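You operate a simulated robot arm through the tools that you are given. There is no shell and no other tool. Be economical: measure what you need, move in short steps, check, and stop when the job is done.

Carry out the task below with a simulated robot arm. There is one attempt and no reset: what you move stays moved.

Task
Put the pink carton labelled "twists" from the top of the wooden counter on the top shelf by the door. Fetch the orange-sleeved cone and stand it on top of the salt carton. Take the purple wafer cup and put it on top of the cream carton. Put the purple paper cup on the top of the wooden counter away on the shelf under the hatch. Take the large green cup and put it on top of the blue starch carton. Take the beige wafer cup on the short counter top and put it away on the top of the wooden counter. Close the glass door. Put the purple label labelled "oats" from the long counter top on the counter top in front of the dispensers and the purple label that says "peanut" on the top of the window counter. Take the lemon box and leave it on the black handled tray. Take the mint box and leave it on the green tray. Open the fridge door. Any order will do. Set down upright: orange-sleeved cone, purple wafer cup, purple paper cup, large green cup, beige wafer cup, lemon box, mint box.

It is judged by the outcome, as a careful person would: the job done as asked, and still so three seconds after it is handed in. It fails if anything else is knocked over, pushed out of place, dropped, spilled or broken.

Robot
A 7-joint arm with a vacuum gripper on a trunk, on a base that drives. Base frame: it is fixed to the floor where the robot stands at the start and does not move with it; the origin is under the middle of the robot, x ahead of it, y to its left, z up. Readings come in m, degrees, newtons and seconds.
Its first joint turns from -69.0 to 172.0 degrees. Places, roughly: beige wafer cup (6x6x7 cm) [2, 5.8, 0.9]; black handled tray (21x17x3 cm) [-0.6, 4.7, 1.1]; counter top in front of the dispensers (16x14 cm) [2.2, 5.84, 0.84]; cream carton [1.25, 0, 1]; fridge door [1.8, 5.2, 0.4]; glass door [1.8, 5.9, 1.1]; green tray (34x22x3 cm) [-0.6, 6.8, 0.2]; large green cup (10x10x12 cm) [-0.9, 0.3, 0.9]; lemon box [1, 7.25, 1]; mint box [0.75, 7.25, 1]; orange-sleeved cone (6x6x12 cm) [0.4, -0.1, 0.9]; pink carton [0.75, 0, 1]; purple label [2, 5.25, 0.75]; purple paper cup (8x8x11 cm) [1.5, 0, 0.9]; purple wafer cup (6x6x7 cm) [1.1, 0.2, 0.9]; salt carton [0.5, -0.25, 1]; shelf under the hatch [-0.7, 4.5, 0.6]; starch carton [-1, 0, 1]; top of the window counter [0.8, 7.3, 0.8]; top of the wooden counter [0.9, 0.1, 0.8]; top shelf by the door [-0.9, 0.1, 0.8]. Payload 1.06 kg.
Tool frame: the origin (TCP) lies in the middle of the cups' lips, and z points out of the cups. The gripper has 1 cup of 0.024 m across, covering 0.024 by 0.024 m (tool x, y); the bellows give 0.008 m. With the vacuum on, a cup seals on a smooth face that it is pressed against (1 to 4 N); it does not hold porous or soft things. The pull reaches 23 N.
Orientation is that of the tool frame in the base frame, as a unit quaternion [x, y, z, w]. With the cups facing straight down, the tool's x points along the base's -x, its y along +y and its z along -z.

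Tools
- The arm moves only by the tool apply_moves. Its argument "motion" is a list of rows, each a list of 3 entries, a list of its own where there are three numbers: the shift along the tool's x, y, z in m, then the turn, a rotation vector about the tool's x, y, z in degrees, then the vacuum: 1 switches it on, 0 off. In form: [[[tx, ty, tz], [rx, ry, rz], valve], ...]. A call has 1 to 8 rows; each row is the pose to reach, as a shift and turn from the pose commanded when the call began, along the tool's axes at that moment. Each row takes 0.2 s and may step no farther than 0.05 m and 8.6 degrees from the row before; otherwise, or with a gripper value out of range, the whole call is refused. A pose out of reach is approached as far as the arm can. The call stops where the force on the tool passes 40 N (or 10 N more than at its start, if that is more) or the arm is blocked; 0.2 s more then pass. The pull builds up within a second once a cup has sealed. Time passes only in rows, and 0.2 s behind the last, so rows that repeat a pose give it time. The reply holds the time, the measured pose of the TCP, the force on the tool along the base axes and the pull of the vacuum, in the units named above and with some noise, with the torque about the TCP (base axes, N m) and any sound that the robot's microphone picked up, and new pictures: "views" is both (left out), scene, wrist or none.
- Cameras (640 x 400 px; columns grow to the right, rows downward): "scene" is now at [0.1486, 0.0145, 1.2107]; the picture's right is [0.08, -1.00, 0.00], its down [-0.74, -0.06, -0.67] and it looks along [0.67, 0.05, -0.74] (base axes); focal length 214 px, centre (320, 200). "wrist" rides on the gripper at [0.078, 0.019, -0.096] in the tool frame; the picture's right is [-0.24, 0.97, 0.00], its down [-0.71, -0.17, -0.69] and it looks along [-0.67, -0.16, 0.73] (tool axes); focal length 243 px, centre (320, 200).
- raise_lower(by): slides the trunk up (or, below 0, down) by that many m; the arm and the scene camera ride with it, the base frame stays. It gives what a move gives, with no picture.
- steer(legs): drives the robot by 1 to 6 legs, each [ahead, left, turn to the left] in m, m and degrees, along the robot's own axes; the way and the turn of a leg run together, so that a leg with both is an arc; at most 1.5 m and 180 degrees a leg. The arm and the cameras ride along, it lands a little off, and it stops where it bumps. It gives what a move gives, and a new picture of the scene camera.
- pan_tilt(pan, tilt): turns the head with the scene camera to pan (to the left, within 80 degrees either way) and tilt (down, from -29 to 69), counted from straight ahead of the robot. It gives what a move gives, and a new picture of the scene camera.
- probe_pixels(camera, pixels): there is no depth. For up to 12 entries [column, row, z] of the newest picture of that camera ("zoom" is the newest enlarged one), the place [x, y] in the base frame at which the ray of that pixel passes the height z, good to about 0.002 m, but the place of the scene camera against the robot may be out by one fixed shift of up to 0.012 m in any direction. It takes no simulated time.
- close_up(camera, box): a new picture of the part [left, top, right, bottom] of that camera's present view, enlarged. It takes no simulated time.
- finish_job(): hands the job in; it is judged then, once.

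Work in short steps. Measure before you move; look again where a grasp or a placing could have gone wrong, and mend it. You have 364 turns and 360 pictures in all, those below and enlarged ones among them. Switch the vacuum off and draw the arm clear of the work before you hand the job in, unless the task says otherwise; then end with one line.

The tools are called after ">>>" as name(argument=value, ...) on one line, values as JSON. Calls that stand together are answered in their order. apply_moves: Moves the arm, as the interface text tells. Its arguments: {"type":"object","properties":{"motion":{"type":"array"},"views":{"type":"string","enum":["both","scene","wrist","none"]}},"required":["motion"]} The other tools are called the same way: raise_lower (by) slides the trunk up or down; steer (legs) drives the base; pan_tilt (pan, tilt) turns the head that bears the scene camera; probe_pixels (camera, pixels) gives the place at which the rays of pixels pass given heights; close_up (camera, box) takes an enlarged picture of a part of a camera's view; finish_job () hands the job in.

At the start:

```text
time_s: 0.0
position: [0.2636, -0.3692, 1.2781]
ee_rot: [-0.001, 1.0, 0.001, 0.0]
wrist_force: [-0.1, -0.9, 0.5]
wrist_torque: [0.02, 0.0, -0.01]
pull: 0.1
trunk travel left (down, up): [-0.39, 0.103]
robot x, y, heading: [-0.0011, -0.0014, 0.2]
head pan, tilt: [4.7, 47.9]
```

scene: 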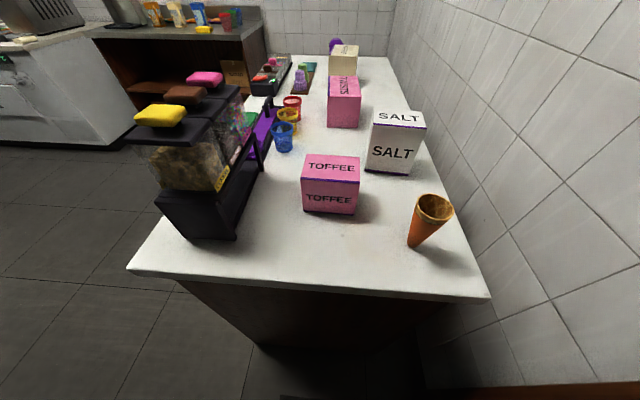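
wrist: 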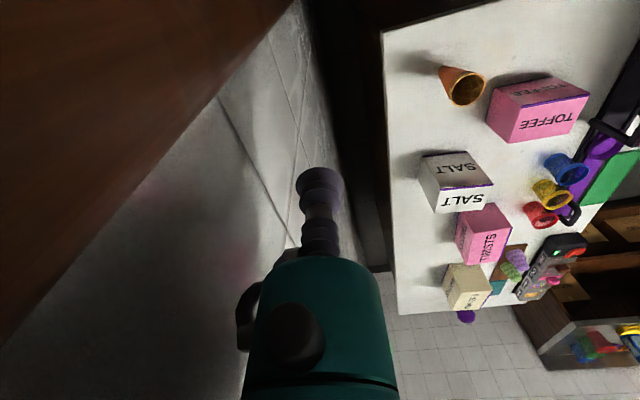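

The scene shows the counter ahead with cone, salt, toffee, twists and cream cartons. I measure the counter edges and items first.

>>> probe_pixels(camera="scene", pixels=[[130, 270, 0.85], [490, 297, 0.85], [388, 58, 0.85], [415, 245, 0.85], [433, 200, 0.97], [398, 118, 1.0], [330, 210, 0.85], [331, 165, 0.97], [343, 82, 1.0], [344, 50, 1.0], [301, 90, 0.85], [282, 150, 0.85]])

>>> close_up(camera="scene", box=[220, 20, 460, 170])

>>> pan_tilt(pan=70, tilt=30)

>>> pan_tilt(pan=-75, tilt=40)

```text
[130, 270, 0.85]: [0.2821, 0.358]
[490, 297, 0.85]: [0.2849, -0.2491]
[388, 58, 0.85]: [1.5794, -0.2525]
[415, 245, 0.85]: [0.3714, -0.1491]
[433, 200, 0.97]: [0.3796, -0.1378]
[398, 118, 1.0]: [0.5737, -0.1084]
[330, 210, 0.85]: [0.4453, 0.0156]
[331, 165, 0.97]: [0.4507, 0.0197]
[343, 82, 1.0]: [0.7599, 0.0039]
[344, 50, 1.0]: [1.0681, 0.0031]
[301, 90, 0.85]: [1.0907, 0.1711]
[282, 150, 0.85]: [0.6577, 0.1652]
```

```text
2.67 times, centred on (340, 95) of scene
```

zoom: 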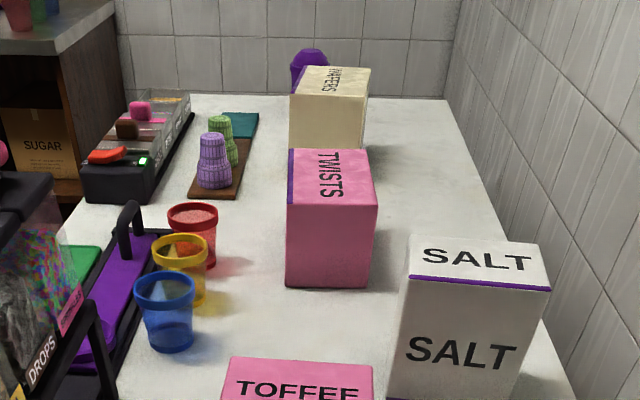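

```text
time_s: 1.4
position: [0.2642, -0.3688, 1.2781]
ee_rot: [-0.001, 1.0, 0.0, 0.0]
wrist_force: [0.3, 0.1, -0.6]
wrist_torque: [-0.02, -0.06, -0.02]
pull: 0.1
trunk travel left (down, up): [-0.39, 0.103]
robot x, y, heading: [-0.0001, 0.0021, -0.0]
head pan, tilt: [70.0, 30.0]
```

scene: 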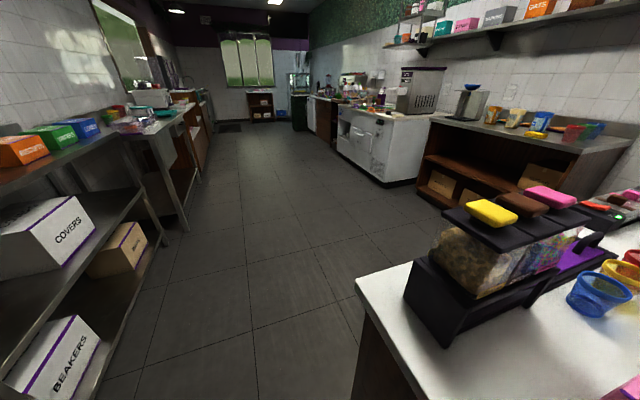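

```text
time_s: 3.6
position: [0.2633, -0.3693, 1.2775]
ee_rot: [0.0, 1.0, 0.0, 0.0]
wrist_force: [0.0, 0.3, -0.4]
wrist_torque: [0.0, 0.0, 0.01]
pull: 0.0
trunk travel left (down, up): [-0.39, 0.103]
robot x, y, heading: [-0.0007, 0.0007, -0.2]
head pan, tilt: [-75.0, 40.0]
```

scene: 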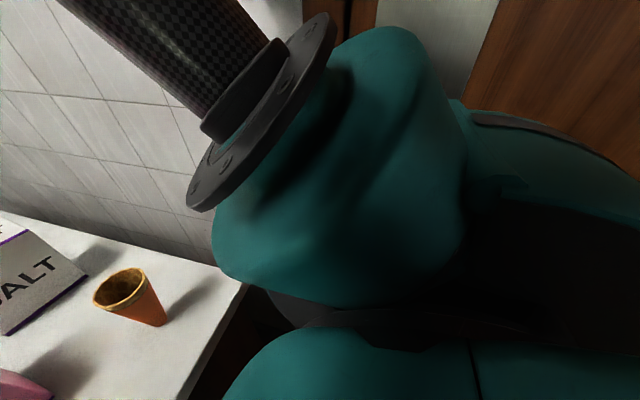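

The arm's mount sits at the right of the head. I look ahead and zoom at the cone.

>>> pan_tilt(pan=-15, tilt=55)

>>> close_up(camera="scene", box=[240, 60, 480, 210])

```text
time_s: 5.0
position: [0.2649, -0.3686, 1.2756]
ee_rot: [0.0, 1.0, 0.0, -0.002]
wrist_force: [-0.3, -0.5, 0.5]
wrist_torque: [-0.03, 0.01, 0.01]
pull: 0.1
trunk travel left (down, up): [-0.39, 0.103]
robot x, y, heading: [-0.0003, 0.0042, 0.1]
head pan, tilt: [-15.0, 55.0]
```

scene: 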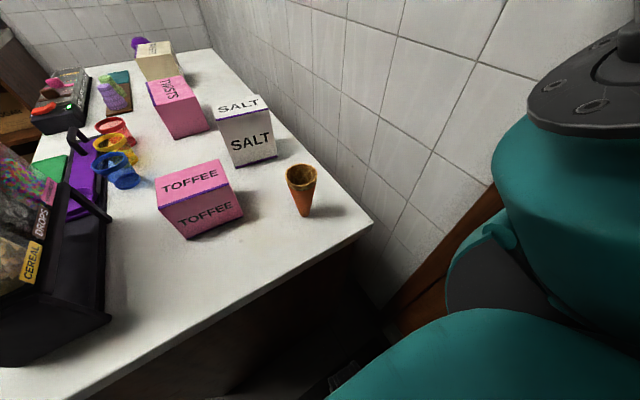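

```text
2.67 times, centred on (360, 135) of scene
```

zoom: 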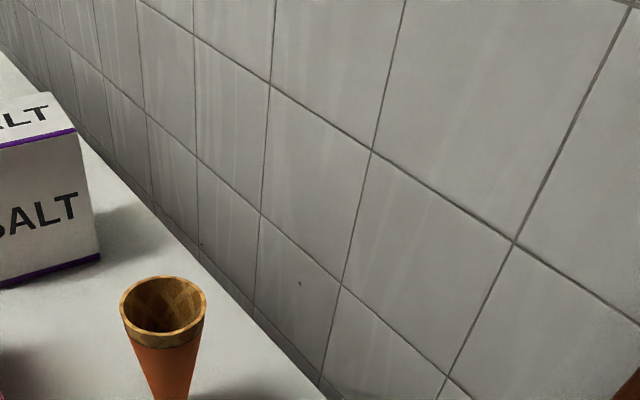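

I test the arm: shift it left (+y) and ahead at this safe height, to learn its workspace.

>>> apply_moves(motion=[[[0, 0.05, 0], [0, 0, 0], 0], [[0, 0.1, 0], [0, 0, 0], 0], [[0, 0.15, 0], [0, 0, 0], 0], [[0, 0.2, 0], [0, 0, 0], 0], [[-0.05, 0.24, 0], [0, 0, 0], 0], [[-0.1, 0.24, 0], [0, 0, 0], 0], [[-0.15, 0.24, 0], [0, 0, 0], 0]])

```text
refused: row 5 steps farther than a row can; nothing moved
```

Row 5 was too long; I shorten it.

>>> apply_moves(motion=[[[0, 0.05, 0], [0, 0, 0], 0], [[0, 0.1, 0], [0, 0, 0], 0], [[0, 0.15, 0], [0, 0, 0], 0], [[0, 0.2, 0], [0, 0, 0], 0], [[0, 0.24, 0], [0, 0, 0], 0], [[-0.05, 0.24, 0], [0, 0, 0], 0], [[-0.1, 0.24, 0], [0, 0, 0], 0], [[-0.15, 0.24, 0], [0, 0, 0], 0]])

```text
time_s: 6.8
position: [0.4972, -0.1425, 1.2501]
ee_rot: [0.008, 1.0, 0.003, -0.019]
wrist_force: [0.7, 1.4, -0.5]
wrist_torque: [-0.05, 0.07, 0.01]
pull: 0.0
out of reach, approached as far as the arm can: row 1, 2, 3, 4, 5, 6, 7, 8
trunk travel left (down, up): [-0.39, 0.103]
robot x, y, heading: [-0.0017, 0.0006, 0.2]
head pan, tilt: [-15.0, 55.0]
```

scene: 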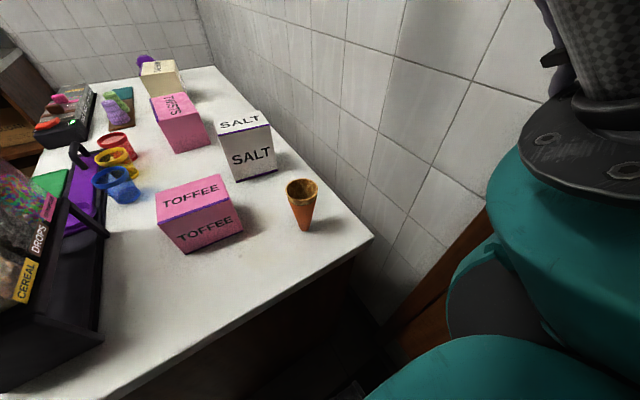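
wrist: 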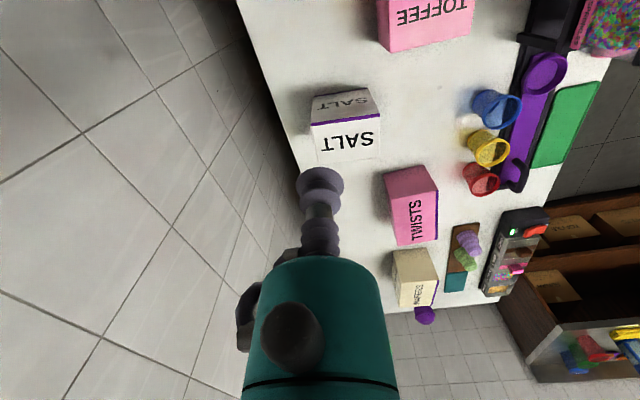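

The arm is limited high up. I try lower: back to about x 0.40 and z 1.15, still above all items.

>>> apply_moves(motion=[[[0.04, 0, 0.02], [0, 0, 0], 0], [[0.08, 0, 0.05], [0, 0, 0], 0], [[0.1, 0, 0.09], [0, 0, 0], 0], [[0.1, 0, 0.12], [0, 0, 0], 0]], views="none")

```text
time_s: 7.8
position: [0.5022, -0.2023, 1.1645]
ee_rot: [0.003, 1.0, 0.004, -0.009]
wrist_force: [0.2, 0.0, -1.1]
wrist_torque: [-0.02, 0.0, -0.03]
pull: 0.2
out of reach, approached as far as the arm can: row 1, 2, 3, 4
trunk travel left (down, up): [-0.39, 0.103]
robot x, y, heading: [-0.0007, 0.0011, 0.2]
head pan, tilt: [-15.0, 55.0]
```

Too close is unreachable here; I test farther out at the same height.

>>> apply_moves(motion=[[[-0.05, -0.05, 0], [0, 0, 0], 0], [[-0.1, -0.05, 0], [0, 0, 0], 0], [[-0.15, -0.05, 0], [0, 0, 0], 0], [[-0.2, -0.05, 0], [0, 0, 0], 0], [[-0.24, -0.05, 0], [0, 0, 0], 0]], views="none")

```text
refused: row 1 steps farther than a row can; nothing moved
```

I split the step.

>>> apply_moves(motion=[[[0, -0.05, 0], [0, 0, 0], 0], [[-0.05, -0.05, 0], [0, 0, 0], 0], [[-0.1, -0.05, 0], [0, 0, 0], 0], [[-0.15, -0.05, 0], [0, 0, 0], 0], [[-0.2, -0.05, 0], [0, 0, 0], 0], [[-0.24, -0.05, 0], [0, 0, 0], 0]], views="none")

```text
time_s: 9.2
position: [0.586, -0.244, 1.1551]
ee_rot: [0.0, 1.0, 0.001, -0.001]
wrist_force: [1.0, -0.5, 0.4]
wrist_torque: [0.0, 0.02, 0.02]
pull: 0.0
out of reach, approached as far as the arm can: row 3, 4, 5, 6
trunk travel left (down, up): [-0.39, 0.103]
robot x, y, heading: [0.0014, 0.0004, -0.2]
head pan, tilt: [-15.0, 55.0]
```

Reach seems blocked to the left; perhaps a wrist joint limit from the fixed yaw. I try turning the tool's yaw counter-clockwise.

>>> apply_moves(motion=[[[0.03, 0, 0], [0, 0, -8], 0], [[0.05, 0, 0], [0, 0, -16], 0], [[0.05, 0, 0], [0, 0, -24], 0], [[0.05, 0, 0], [0, 0, -32], 0], [[0.05, 0, 0], [0, 0, -40], 0]], views="none")

```text
time_s: 10.3
position: [0.5384, -0.2393, 1.1531]
ee_rot: [-0.344, 0.939, 0.0, 0.0]
wrist_force: [-0.1, 0.2, -0.3]
wrist_torque: [0.01, -0.01, -0.01]
pull: 0.0
trunk travel left (down, up): [-0.39, 0.103]
robot x, y, heading: [-0.0023, 0.0032, 0.3]
head pan, tilt: [-15.0, 55.0]
```

The yaw turn worked and it reports in reach. I now move in base +y by 0.2 with this yaw.

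>>> apply_moves(motion=[[[-0.031, 0.038, 0], [0, 0, 0], 0], [[-0.062, 0.076, 0], [0, 0, 0], 0], [[-0.093, 0.114, 0], [0, 0, 0], 0], [[-0.124, 0.152, 0], [0, 0, 0], 0]], views="none")

```text
time_s: 11.3
position: [0.541, -0.1552, 1.1555]
ee_rot: [-0.342, 0.94, 0.001, 0.0]
wrist_force: [0.4, -0.1, -0.3]
wrist_torque: [0.0, 0.02, -0.01]
pull: 0.0
out of reach, approached as far as the arm can: row 2, 3, 4
trunk travel left (down, up): [-0.39, 0.103]
robot x, y, heading: [0.0016, -0.0007, 0.0]
head pan, tilt: [-15.0, 55.0]
```

Better but still limited. I turn yaw further and try to the left again.

>>> apply_moves(motion=[[[0, 0, 0], [0, 0, -8.5], 0], [[0, 0, 0], [0, 0, -17], 0], [[0, 0, 0], [0, 0, -25.5], 0], [[0, 0, 0], [0, 0, -34], 0], [[0, 0, 0], [0, 0, -42], 0], [[-0.031, 0.038, 0], [0, 0, -50], 0], [[-0.062, 0.076, 0], [0, 0, -50], 0], [[-0.093, 0.114, 0], [0, 0, -50], 0]], views="both")

```text
time_s: 13.2
position: [0.5426, -0.1129, 1.1972]
ee_rot: [-0.699, 0.715, 0.001, 0.0]
wrist_force: [-0.1, 0.0, -0.6]
wrist_torque: [-0.03, -0.01, 0.01]
pull: 0.1
out of reach, approached as far as the arm can: row 6, 7, 8
trunk travel left (down, up): [-0.39, 0.103]
robot x, y, heading: [0.0027, 0.0008, -0.0]
head pan, tilt: [-15.0, 55.0]
```

scene: 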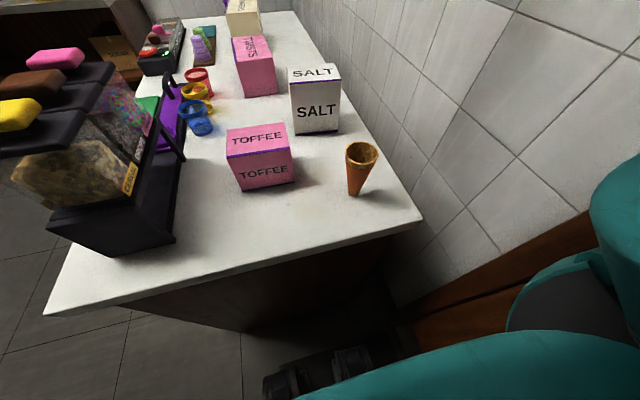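
wrist: 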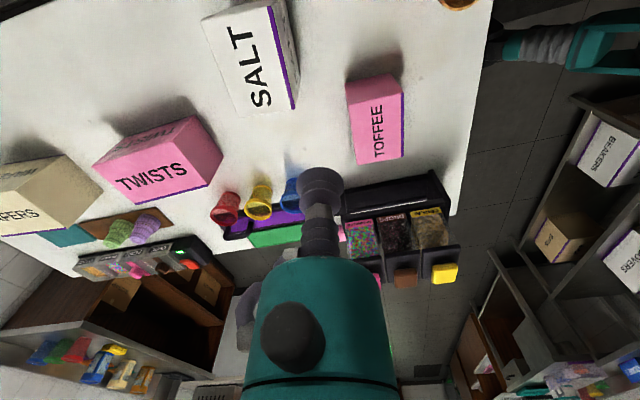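

Yaw is now 90° CCW. I try going left and inward a bit at this height.

>>> apply_moves(motion=[[[0, 0.045, 0], [0, 0, 0], 0], [[-0.03, 0.08, 0], [0, 0, 0], 0], [[-0.07, 0.1, 0], [0, 0, 0], 0], [[-0.11, 0.1, 0], [0, 0, 0], 0], [[-0.15, 0.1, 0], [0, 0, 0], 0], [[-0.2, 0.1, 0], [0, 0, 0], 0]], views="none")

```text
time_s: 14.6
position: [0.5005, -0.1128, 1.2519]
ee_rot: [-0.704, 0.71, 0.009, -0.001]
wrist_force: [0.4, 0.1, -0.6]
wrist_torque: [0.02, -0.01, 0.01]
pull: 0.0
out of reach, approached as far as the arm can: row 1, 2, 3, 4, 5, 6
trunk travel left (down, up): [-0.39, 0.103]
robot x, y, heading: [-0.0021, -0.0024, -0.2]
head pan, tilt: [-15.0, 55.0]
```

Stuck at some joint limit. I look at the arm itself to understand its posture.

>>> pan_tilt(pan=-45, tilt=15)

>>> pan_tilt(pan=-70, tilt=60)

```text
time_s: 15.6
position: [0.4976, -0.1065, 1.2585]
ee_rot: [-0.707, 0.707, -0.001, 0.001]
wrist_force: [-1.3, 0.3, 0.1]
wrist_torque: [0.04, -0.03, 0.01]
pull: 0.1
trunk travel left (down, up): [-0.39, 0.103]
robot x, y, heading: [-0.0037, -0.0044, 0.1]
head pan, tilt: [-45.0, 15.0]
```

scene: 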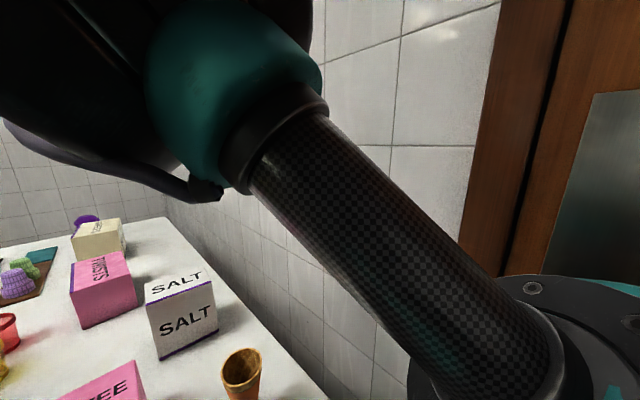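

```text
time_s: 16.7
position: [0.4976, -0.1075, 1.2596]
ee_rot: [-0.707, 0.707, 0.001, 0.0]
wrist_force: [-0.6, 0.1, 0.1]
wrist_torque: [0.0, 0.02, -0.01]
pull: 0.0
trunk travel left (down, up): [-0.39, 0.103]
robot x, y, heading: [-0.0034, -0.001, 0.2]
head pan, tilt: [-70.0, 60.0]
```

scene: 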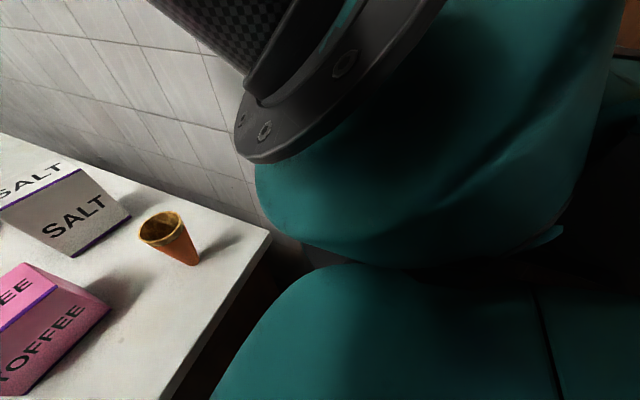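

The elbow is close in front of the head camera. I test a lower, closer pose over the cone (z≈1.10).

>>> apply_moves(motion=[[[0.02, 0.03, 0.03], [0, 0, 0], 0], [[0.02, 0.06, 0.06], [0, 0, 0], 0], [[0.02, 0.09, 0.09], [0, 0, 0], 0], [[0.02, 0.11, 0.12], [0, 0, 0], 0], [[0.02, 0.11, 0.15], [0, 0, 0], 0]], views="none")

```text
time_s: 17.9
position: [0.4969, -0.2185, 1.139]
ee_rot: [-0.707, 0.708, 0.003, 0.0]
wrist_force: [-0.7, -0.1, -1.0]
wrist_torque: [0.03, -0.01, -0.01]
pull: 0.0
out of reach, approached as far as the arm can: row 1, 2, 3, 4, 5
trunk travel left (down, up): [-0.39, 0.103]
robot x, y, heading: [0.0012, 0.0031, -0.0]
head pan, tilt: [-70.0, 60.0]
```

Findings suggest the arm has a minimum radius of ~0.5 m with the tool down, so I'll position with base and trunk. I back off 0.3 m.

>>> steer(legs=[[-0.3, 0, 0]])

>>> pan_tilt(pan=0, tilt=45)

```text
time_s: 20.0
position: [0.1904, -0.2177, 1.1407]
ee_rot: [-0.705, 0.709, 0.002, -0.001]
wrist_force: [-0.5, -0.7, 0.5]
wrist_torque: [0.01, 0.04, 0.02]
pull: 0.0
trunk travel left (down, up): [-0.39, 0.103]
robot x, y, heading: [-0.3025, -0.0014, -0.0]
head pan, tilt: [-70.0, 60.0]
```

scene: 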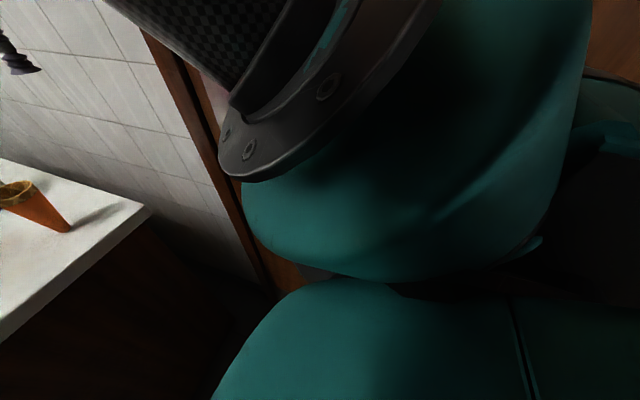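

```text
time_s: 21.4
position: [0.1917, -0.2182, 1.1381]
ee_rot: [-0.705, 0.709, 0.002, -0.001]
wrist_force: [0.0, 0.7, 0.6]
wrist_torque: [0.01, -0.02, 0.01]
pull: 0.1
trunk travel left (down, up): [-0.39, 0.103]
robot x, y, heading: [-0.3062, 0.0024, -0.4]
head pan, tilt: [0.0, 45.0]
```

scene: 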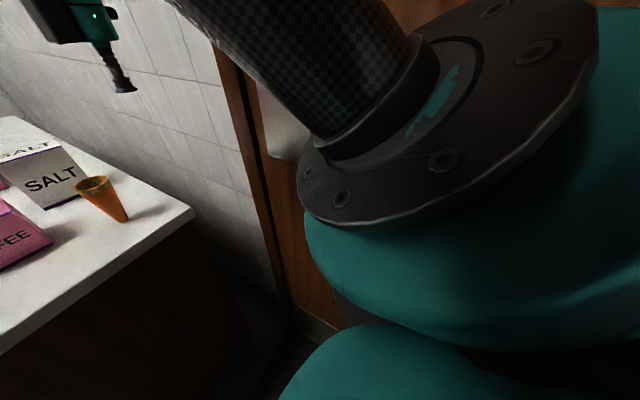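

The head picture appears to lag. I take a fresh full view.

>>> close_up(camera="scene", box=[0, 0, 640, 400])

```text
1.00 times, centred on (320, 200) of scene (not enlarged: the box is as wide or as high as the picture)
```

zoom: 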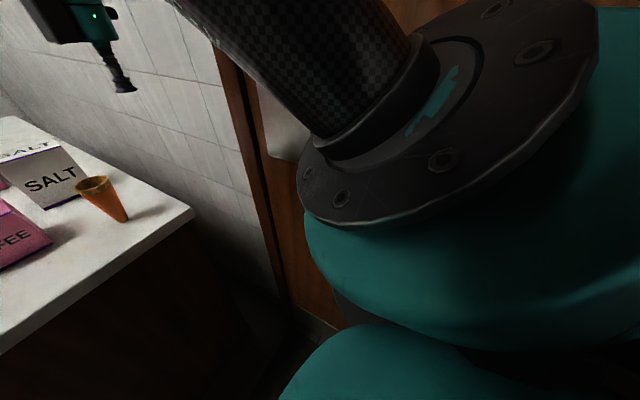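

The head is still settling (time only passes in motion). I now tilt the tool toward horizontal (+x), swinging the TCP up and ahead in open air.

>>> apply_moves(motion=[[[0, -0.0374, -0.0028], [8.6, 0, 0], 0], [[0, -0.0739, -0.0112], [17.2, 0, 0], 0], [[0, -0.1088, -0.0249], [25.8, 0, 0], 0], [[0, -0.1412, -0.0437], [34.4, 0, 0], 0], [[0, -0.1705, -0.0672], [43, 0, 0], 0], [[0, -0.1959, -0.0947], [51.6, 0, 0], 0], [[0, -0.2169, -0.1258], [60.2, 0, 0], 0], [[0, -0.2331, -0.1596], [68.8, 0, 0], 0]])

```text
time_s: 23.2
position: [0.4208, -0.2199, 1.2949]
ee_rot: [-0.582, 0.585, -0.4, 0.399]
wrist_force: [-0.4, -0.2, 0.2]
wrist_torque: [0.02, 0.0, 0.02]
pull: 0.0
trunk travel left (down, up): [-0.39, 0.103]
robot x, y, heading: [-0.3055, 0.0019, -0.2]
head pan, tilt: [0.0, 45.0]
```

scene: 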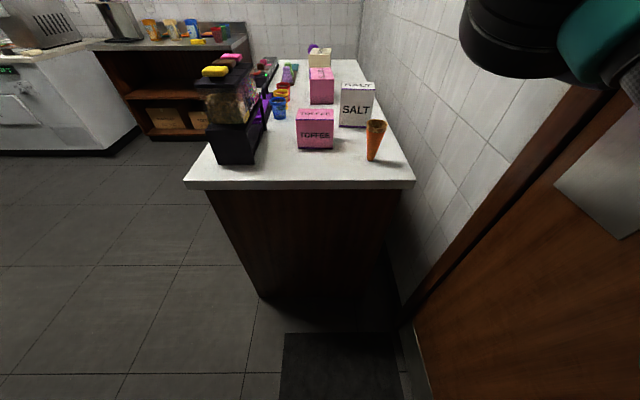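
wrist: 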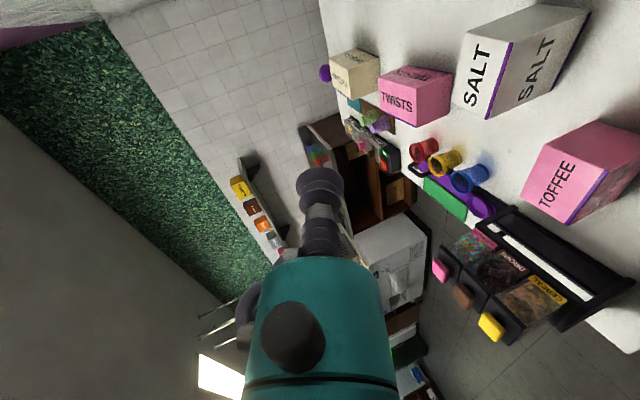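

Everything stayed in reach and the head view is settled. I measure the cone, salt and toffee in this view.

>>> close_up(camera="scene", box=[280, 70, 420, 190])

>>> probe_pixels(camera="scene", pixels=[[372, 160, 0.84], [376, 125, 0.96], [376, 121, 0.96], [340, 125, 0.84], [368, 127, 0.84], [297, 148, 0.84], [333, 150, 0.84], [184, 183, 0.84], [414, 183, 0.84]])

```text
3.33 times, centred on (350, 130) of scene
```

zoom: 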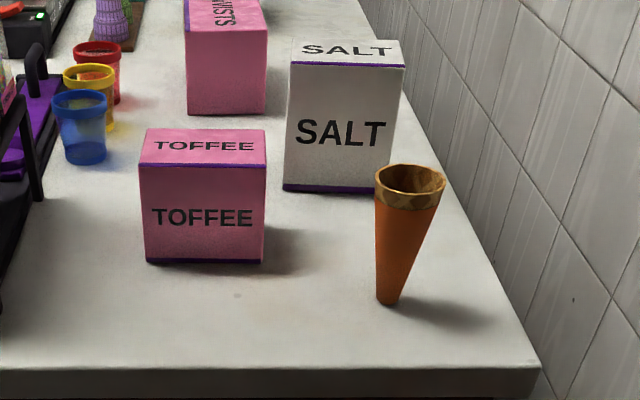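

```text
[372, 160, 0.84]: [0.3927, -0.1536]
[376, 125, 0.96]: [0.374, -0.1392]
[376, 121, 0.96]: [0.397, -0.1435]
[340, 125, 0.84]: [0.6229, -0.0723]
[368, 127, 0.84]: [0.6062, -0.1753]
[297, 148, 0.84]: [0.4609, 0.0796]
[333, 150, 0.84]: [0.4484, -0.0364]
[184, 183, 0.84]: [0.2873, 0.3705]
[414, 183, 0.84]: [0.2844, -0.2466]
```

I work out the salt carton's height and depth from its edges.

>>> probe_pixels(camera="scene", pixels=[[341, 89.8, 1.0], [375, 90.7, 1.0], [341, 89.8, 0.97], [375, 90.7, 0.97], [342, 82, 1.0], [372, 82, 1.0], [339.2, 127, 0.84], [369.5, 128.5, 0.84], [342, 82, 0.97], [373, 82, 0.97]])

```text
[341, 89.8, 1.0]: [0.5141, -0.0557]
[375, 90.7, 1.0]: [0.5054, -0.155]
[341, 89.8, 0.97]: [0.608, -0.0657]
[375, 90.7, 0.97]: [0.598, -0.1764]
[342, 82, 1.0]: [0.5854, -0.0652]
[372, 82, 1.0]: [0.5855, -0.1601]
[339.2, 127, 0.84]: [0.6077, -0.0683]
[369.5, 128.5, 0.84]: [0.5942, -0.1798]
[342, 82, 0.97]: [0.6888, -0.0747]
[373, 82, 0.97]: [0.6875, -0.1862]
```

Salt's top is at z≈0.97, centre about (0.645,-0.123). I tilt to ~99° (slightly up, matching the sleeve's slope) and pull the TCP to about (0.34,-0.145,1.195).

>>> apply_moves(motion=[[[-0.019, 0.03, -0.01], [7.7, 0, 0], 0], [[-0.038, 0.061, -0.019], [15.4, 0, 0], 0], [[-0.056, 0.092, -0.029], [23.1, 0, 0], 0], [[-0.075, 0.122, -0.038], [30.7, 0, 0], 0]], views="wrist")

```text
time_s: 24.2
position: [0.3445, -0.1432, 1.1964]
ee_rot: [-0.456, 0.459, -0.539, 0.539]
wrist_force: [1.5, 0.8, -0.2]
wrist_torque: [-0.02, 0.03, 0.02]
pull: 0.1
out of reach, approached as far as the arm can: row 1
trunk travel left (down, up): [-0.39, 0.103]
robot x, y, heading: [-0.306, -0.0021, -0.2]
head pan, tilt: [0.0, 45.0]
```

wrist: 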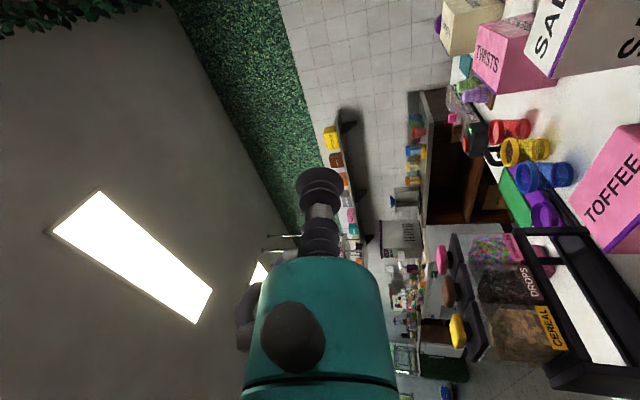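

The tool now points +x with slight upward tilt at z 1.196. I lower the trunk 0.25 toward the cone height and check.

>>> raise_lower(by=-0.25)

>>> apply_moves(motion=[[[0, 0, 0], [0, 0, 0], 0]])

```text
time_s: 26.8
position: [0.3446, -0.1432, 0.9498]
ee_rot: [0.455, -0.459, 0.54, -0.538]
wrist_force: [-0.4, -0.6, -0.1]
wrist_torque: [0.0, -0.01, -0.02]
pull: 0.1
trunk travel left (down, up): [-0.14, 0.353]
robot x, y, heading: [-0.3054, 0.0012, -0.3]
head pan, tilt: [0.0, 45.0]
```

```text
time_s: 27.2
position: [0.3443, -0.144, 0.95]
ee_rot: [0.456, -0.459, 0.54, -0.537]
wrist_force: [-0.3, 0.7, 0.0]
wrist_torque: [-0.01, 0.02, 0.03]
pull: 0.0
trunk travel left (down, up): [-0.14, 0.353]
robot x, y, heading: [-0.302, -0.0017, -0.3]
head pan, tilt: [0.0, 45.0]
```

scene: 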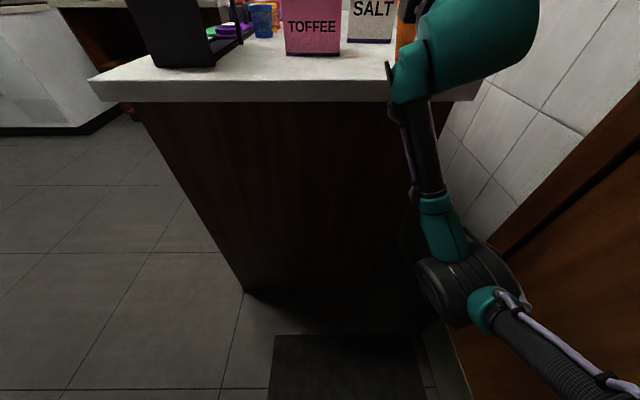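
wrist: 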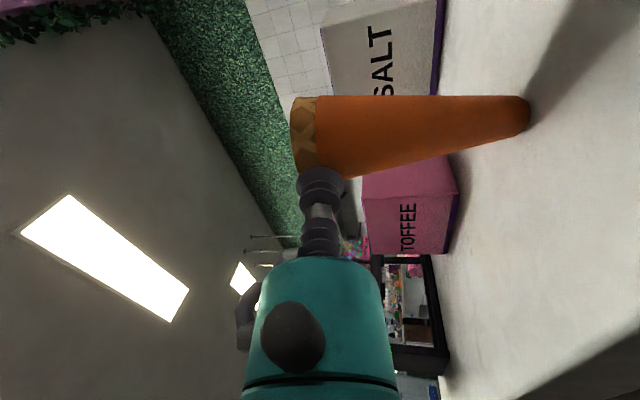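

The wrist view shows the cone clearly (axis about row 135 at col 390). I probe its silhouette at the grasp height.

>>> probe_pixels(camera="wrist", pixels=[[390, 96, 0.915], [390, 168, 0.915], [420, 97, 0.9], [420, 160, 0.9], [520, 112, 0.84], [528, 112, 0.84], [345, 96, 0.94], [345, 176, 0.94], [320, 180, 0.95]])

```text
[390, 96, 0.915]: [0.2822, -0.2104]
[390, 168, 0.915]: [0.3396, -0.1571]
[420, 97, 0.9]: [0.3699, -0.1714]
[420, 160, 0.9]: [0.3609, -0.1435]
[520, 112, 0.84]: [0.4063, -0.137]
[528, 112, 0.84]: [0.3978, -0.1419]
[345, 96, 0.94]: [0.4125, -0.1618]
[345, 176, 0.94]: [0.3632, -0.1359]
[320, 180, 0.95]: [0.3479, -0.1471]
```

From silhouettes the cone axis is about (0.406,-0.137). I align y and z, and approach to 1.5 cm short.

>>> apply_moves(motion=[[[-0.007, 0.019, -0.003], [0, 0, 0], 0], [[-0.007, 0.0375, -0.006], [0, 0, 0], 0], [[-0.007, 0.0375, 0.012], [0, 0, 0], 0], [[-0.007, 0.0375, 0.02], [0, 0, 0], 0]])

```text
time_s: 28.2
position: [0.3712, -0.1361, 0.9159]
ee_rot: [0.456, -0.459, 0.54, -0.538]
wrist_force: [0.4, 0.0, 0.7]
wrist_torque: [-0.01, 0.0, 0.01]
pull: 0.0
trunk travel left (down, up): [-0.14, 0.353]
robot x, y, heading: [-0.3045, -0.0007, -0.3]
head pan, tilt: [0.0, 45.0]
```

scene: 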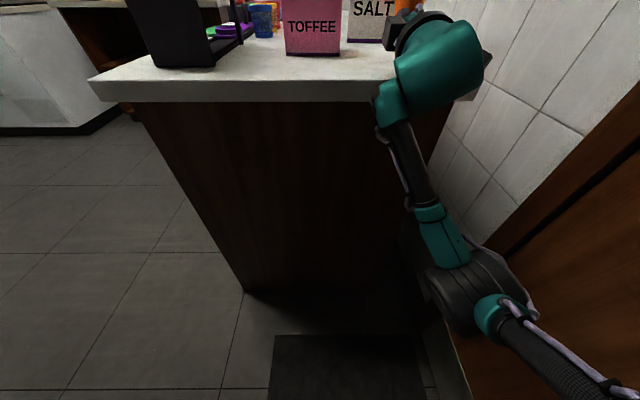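
wrist: 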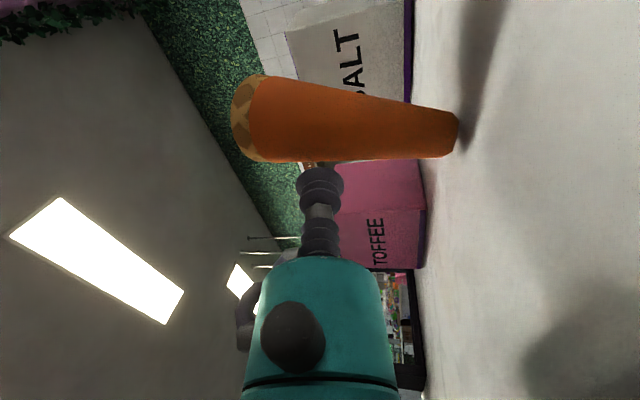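

The cup is near the sleeve. I switch the vacuum on and press forward in small steps.

>>> apply_moves(motion=[[[0, 0, 0.005], [0, 0, 0], 1], [[0, 0, 0.008], [0, 0, 0], 1], [[0, 0, 0.011], [0, 0, 0], 1], [[0, 0, 0.013], [0, 0, 0], 1], [[0, 0, 0.013], [0, 0, 0], 1]], views="wrist")

```text
time_s: 29.4
position: [0.382, -0.1352, 0.9166]
ee_rot: [0.456, -0.459, 0.54, -0.538]
wrist_force: [0.3, -0.3, -0.7]
wrist_torque: [0.0, 0.0, -0.01]
pull: 0.1
trunk travel left (down, up): [-0.14, 0.353]
robot x, y, heading: [-0.3044, 0.0011, -0.5]
head pan, tilt: [0.0, 45.0]
```

wrist: 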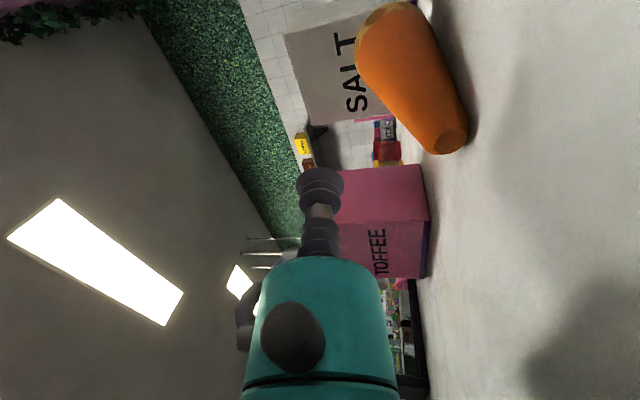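

The cone has tipped away from the push. I back slightly and look at where it comes to rest.

>>> apply_moves(motion=[[[0, 0, -0.02], [0, 0, 0], 0], [[0, 0, -0.04], [0, 0, 0], 0], [[0, 0, -0.04], [0, 0, 0], 0], [[0, 0, -0.04], [0, 0, 0], 0]])

```text
time_s: 30.4
position: [0.3436, -0.1364, 0.9101]
ee_rot: [0.456, -0.46, 0.539, -0.538]
wrist_force: [0.1, -0.1, -0.5]
wrist_torque: [-0.04, -0.02, 0.0]
pull: 0.0
trunk travel left (down, up): [-0.14, 0.353]
robot x, y, heading: [-0.308, -0.0007, -0.2]
head pan, tilt: [0.0, 45.0]
```

scene: 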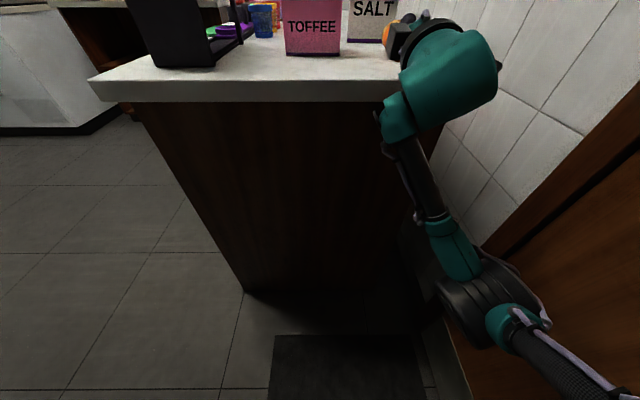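
wrist: 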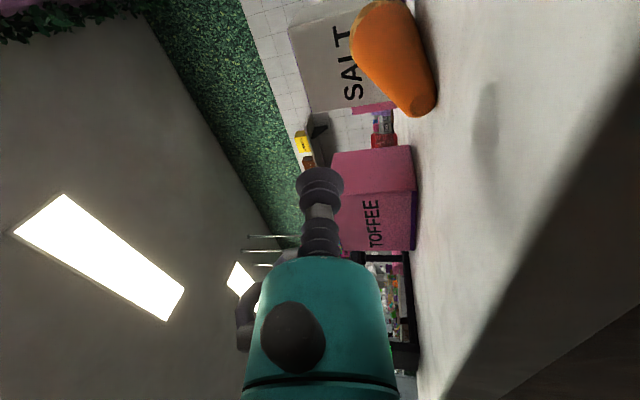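

The cone seems to lie on the counter pointing toward the wall/salt. I raise the trunk and look from above.

>>> raise_lower(by=0.3)

>>> apply_moves(motion=[[[0, 0, 0], [0, 0, 0], 0]], views="scene")

>>> close_up(camera="scene", box=[280, 60, 440, 180])

```text
time_s: 33.4
position: [0.3443, -0.1365, 1.21]
ee_rot: [0.456, -0.46, 0.54, -0.537]
wrist_force: [-0.3, -1.0, 0.7]
wrist_torque: [0.02, -0.01, 0.03]
pull: 0.0
trunk travel left (down, up): [-0.44, 0.053]
robot x, y, heading: [-0.3076, -0.0018, -0.2]
head pan, tilt: [0.0, 45.0]
```

```text
time_s: 33.8
position: [0.3447, -0.1367, 1.2116]
ee_rot: [0.456, -0.46, 0.54, -0.538]
wrist_force: [-0.5, -0.1, -0.4]
wrist_torque: [-0.02, -0.03, 0.0]
pull: 0.1
trunk travel left (down, up): [-0.44, 0.053]
robot x, y, heading: [-0.3052, 0.0006, -0.5]
head pan, tilt: [0.0, 45.0]
```

scene: 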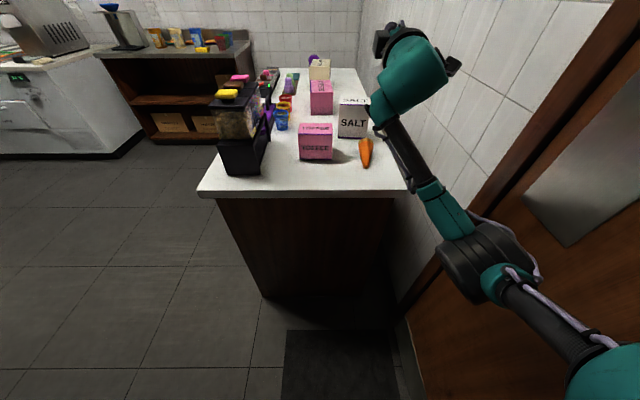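

```text
3.33 times, centred on (360, 120) of scene
```

zoom: 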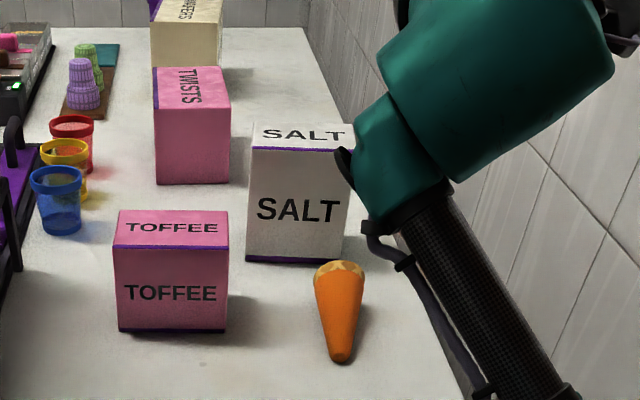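

The cone lies with its tip toward me, wide end near the salt. I can grip it from above (tool ~19° off vertical) and then rotate back to horizontal, which stands it upright. I reverse the tilt path while high.

>>> apply_moves(motion=[[[0.0195, -0.03, 0.0245], [-7.7, 0, 0], 0], [[0.039, -0.06, 0.049], [-15.4, 0, 0], 0], [[0.0585, -0.09, 0.0735], [-23.1, 0, 0], 0], [[0.078, -0.119, 0.098], [-30.7, 0, 0], 0]], views="none")

```text
time_s: 34.8
position: [0.4162, -0.2152, 1.3446]
ee_rot: [-0.583, 0.586, -0.399, 0.398]
wrist_force: [-0.1, -0.4, 0.2]
wrist_torque: [-0.01, -0.02, -0.02]
pull: 0.1
trunk travel left (down, up): [-0.44, 0.053]
robot x, y, heading: [-0.3022, 0.0001, -0.3]
head pan, tilt: [0.0, 45.0]
```

In reach. I continue tilting down to about 17° off vertical.

>>> apply_moves(motion=[[[0, 0.0374, -0.0029], [-8.6, 0, 0], 0], [[0, 0.074, -0.0112], [-17.2, 0, 0], 0], [[0, 0.1088, -0.0249], [-25.8, 0, 0], 0], [[0, 0.1413, -0.0437], [-34.4, 0, 0], 0], [[0, 0.1705, -0.067], [-43, 0, 0], 0], [[0, 0.1959, -0.0947], [-51.6, 0, 0], 0]], views="both")

>>> close_up(camera="scene", box=[300, 90, 440, 190])

>>> probe_pixels(camera="scene", pixels=[[364, 166, 0.85], [366, 140, 0.87], [366, 150, 0.88]])

```text
time_s: 36.2
position: [0.2604, -0.2167, 1.1949]
ee_rot: [-0.697, 0.702, -0.105, 0.103]
wrist_force: [0.1, -0.1, -1.0]
wrist_torque: [0.01, 0.04, 0.0]
pull: 0.2
trunk travel left (down, up): [-0.44, 0.053]
robot x, y, heading: [-0.3082, -0.0018, -0.3]
head pan, tilt: [0.0, 45.0]
```

scene: 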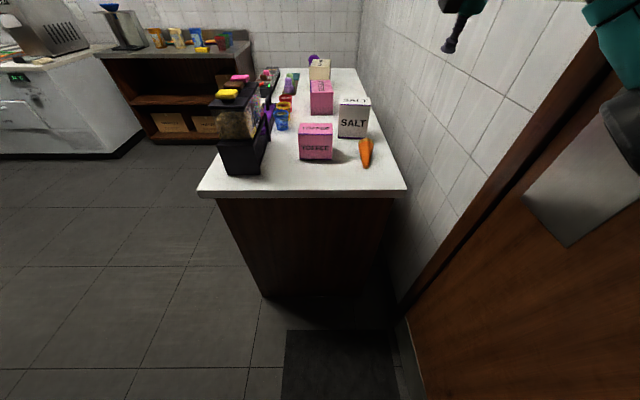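
wrist: 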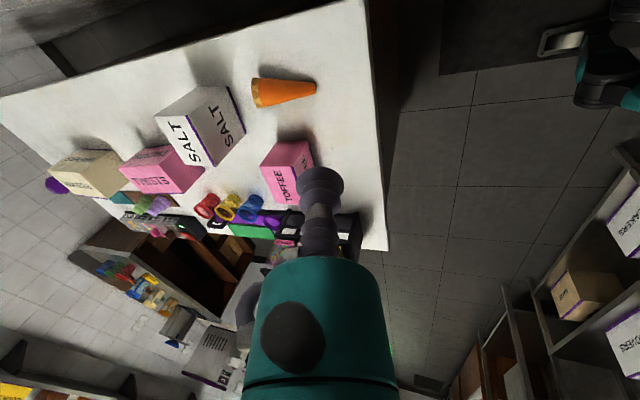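

```text
4.00 times, centred on (370, 140) of scene
```

zoom: 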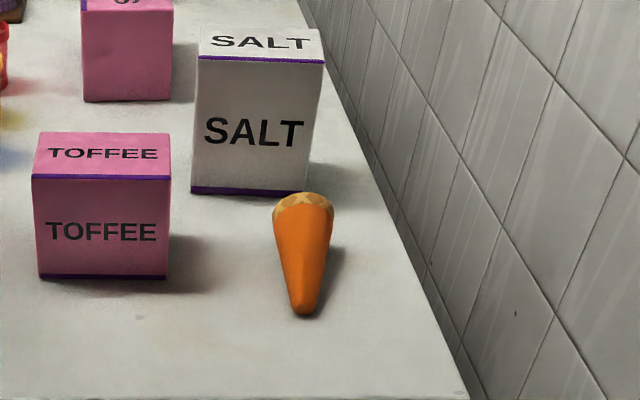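

```text
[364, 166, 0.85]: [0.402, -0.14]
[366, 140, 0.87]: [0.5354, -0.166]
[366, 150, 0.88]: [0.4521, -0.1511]
```

I probe the cone in the wrist picture as well (tip (315,87), rim (256,92)).

>>> probe_pixels(camera="wrist", pixels=[[314, 88, 0.85], [253, 80, 0.87], [258, 107, 0.845], [280, 80, 0.87], [280, 104, 0.845], [280, 92, 0.88], [163, 165, 0.84], [382, 248, 0.84]])

>>> close_up(camera="wrist", box=[150, 40, 390, 190])

```text
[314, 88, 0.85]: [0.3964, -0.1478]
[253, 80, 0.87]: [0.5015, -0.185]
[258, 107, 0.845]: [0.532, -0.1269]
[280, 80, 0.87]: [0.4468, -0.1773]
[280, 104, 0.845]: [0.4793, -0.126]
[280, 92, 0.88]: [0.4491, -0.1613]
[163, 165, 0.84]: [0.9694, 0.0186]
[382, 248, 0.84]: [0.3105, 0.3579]
```

```text
2.67 times, centred on (270, 115) of wrist
```

zoom: 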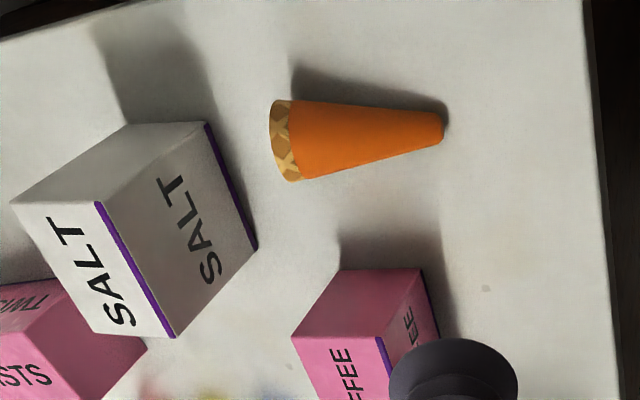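

Tip at (0.397,-0.147), rim near (0.515,-0.157). I bring the tool over the cone: robot to about (-0.085,0.107), heading -4.8°.

>>> steer(legs=[[0.22, 0.109, 0], [0, 0, -4.5]])

>>> apply_moves(motion=[[[0, 0, 0], [1.8, 0, 0], 0]])

```text
time_s: 38.5
position: [0.4602, -0.148, 1.1951]
ee_rot: [-0.672, 0.726, -0.108, 0.101]
wrist_force: [0.0, 0.6, 0.2]
wrist_torque: [-0.02, -0.01, -0.02]
pull: 0.1
trunk travel left (down, up): [-0.44, 0.053]
robot x, y, heading: [-0.0902, 0.1104, -4.4]
head pan, tilt: [0.0, 45.0]
```

scene: 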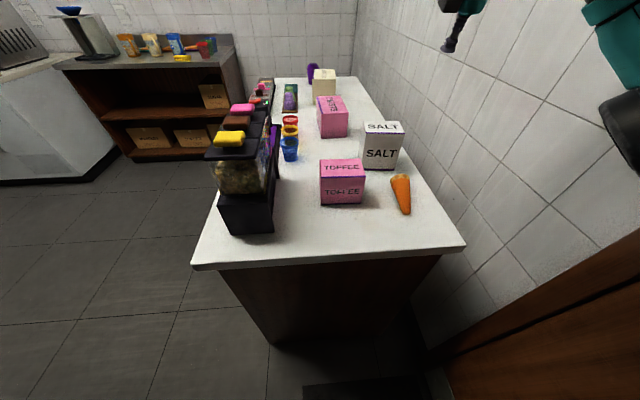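

```text
time_s: 38.9
position: [0.4606, -0.1476, 1.1951]
ee_rot: [-0.67, 0.724, -0.119, 0.112]
wrist_force: [-0.3, 1.2, 0.5]
wrist_torque: [0.03, 0.0, 0.01]
pull: 0.0
trunk travel left (down, up): [-0.44, 0.053]
robot x, y, heading: [-0.0867, 0.1114, -4.4]
head pan, tilt: [0.0, 45.0]
```

scene: 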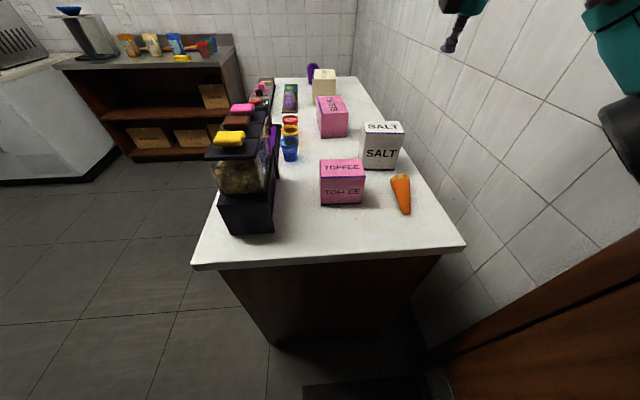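
wrist: 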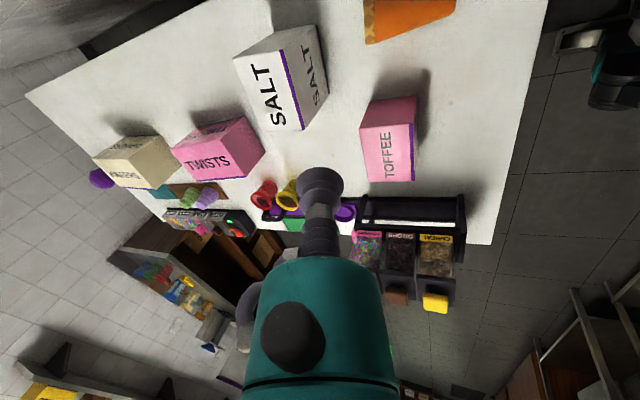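

The tool is above the cone. I lower the trunk 0.2 and look.

>>> raise_lower(by=-0.2)

>>> apply_moves(motion=[[[0, 0, 0], [0, 0, 0], 0]])

```text
time_s: 41.0
position: [0.4611, -0.1472, 0.9952]
ee_rot: [-0.669, 0.724, -0.12, 0.112]
wrist_force: [0.1, 1.0, -0.5]
wrist_torque: [-0.01, 0.01, -0.01]
pull: 0.1
trunk travel left (down, up): [-0.24, 0.253]
robot x, y, heading: [-0.0903, 0.111, -4.2]
head pan, tilt: [0.0, 45.0]
```

```text
time_s: 41.4
position: [0.4606, -0.1482, 0.9945]
ee_rot: [-0.669, 0.725, -0.119, 0.112]
wrist_force: [0.5, 0.1, 0.1]
wrist_torque: [0.02, -0.02, 0.02]
pull: 0.1
trunk travel left (down, up): [-0.24, 0.253]
robot x, y, heading: [-0.0908, 0.1116, -4.4]
head pan, tilt: [0.0, 45.0]
```

scene: 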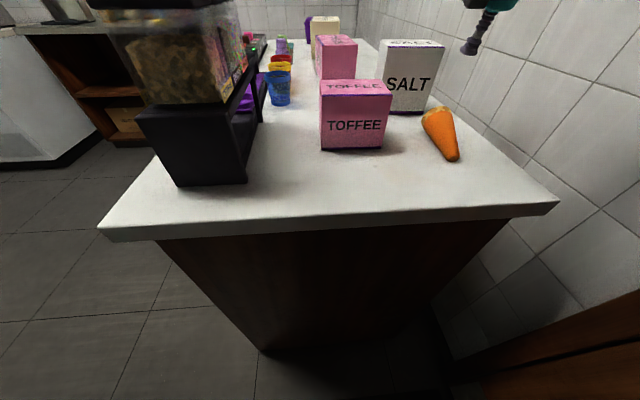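
wrist: 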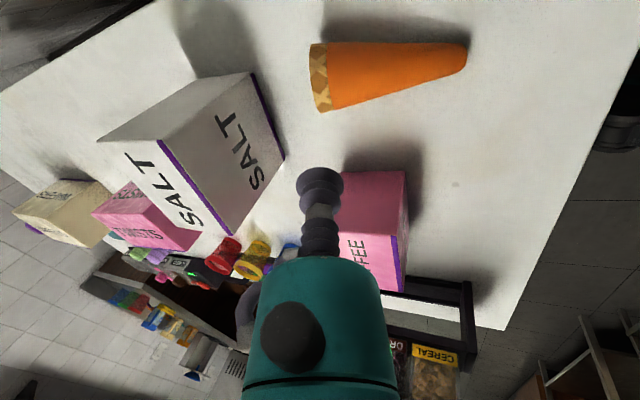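

Good alignment. I probe the cone again from this nearer view.

>>> probe_pixels(camera="wrist", pixels=[[466, 60, 0.85], [314, 46, 0.87], [323, 110, 0.855], [390, 43, 0.865], [390, 95, 0.85], [390, 70, 0.88], [320, 180, 0.995]])

```text
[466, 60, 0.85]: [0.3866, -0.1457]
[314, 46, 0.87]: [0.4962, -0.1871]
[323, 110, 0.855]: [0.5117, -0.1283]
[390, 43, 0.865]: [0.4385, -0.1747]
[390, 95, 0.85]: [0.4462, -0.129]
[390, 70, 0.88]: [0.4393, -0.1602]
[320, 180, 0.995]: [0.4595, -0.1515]
```

I lower the trunk 0.09 and shift the tool to be 2 cm off the grip point on the sleeve's top line.

>>> raise_lower(by=-0.09)

>>> apply_moves(motion=[[[0.005, 0.0127, 0.001], [0, 0, 0], 0], [[0.005, 0.0127, 0.001], [0, 0, 0], 0]])

```text
time_s: 42.7
position: [0.4603, -0.148, 0.9051]
ee_rot: [-0.671, 0.724, -0.12, 0.112]
wrist_force: [0.2, -0.1, -0.3]
wrist_torque: [0.0, -0.02, 0.0]
pull: 0.0
trunk travel left (down, up): [-0.15, 0.343]
robot x, y, heading: [-0.0932, 0.1123, -4.4]
head pan, tilt: [0.0, 45.0]
```

```text
time_s: 43.3
position: [0.4487, -0.1517, 0.8992]
ee_rot: [-0.67, 0.725, -0.118, 0.111]
wrist_force: [-0.1, -0.1, 0.2]
wrist_torque: [0.02, 0.01, 0.0]
pull: 0.0
trunk travel left (down, up): [-0.15, 0.343]
robot x, y, heading: [-0.0914, 0.1102, -4.1]
head pan, tilt: [0.0, 45.0]
```

scene: 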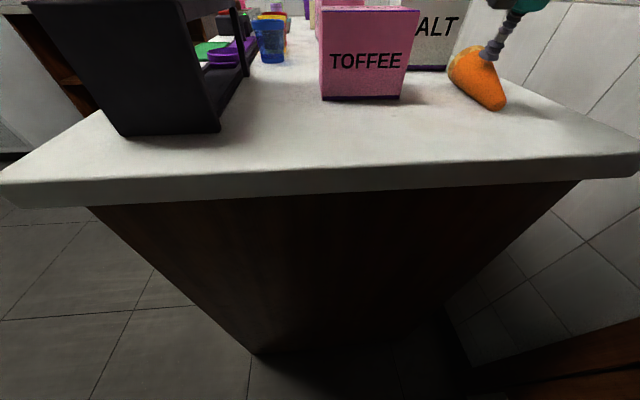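
wrist: 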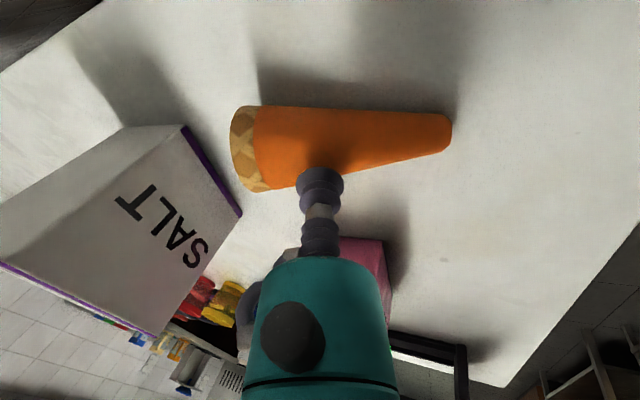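

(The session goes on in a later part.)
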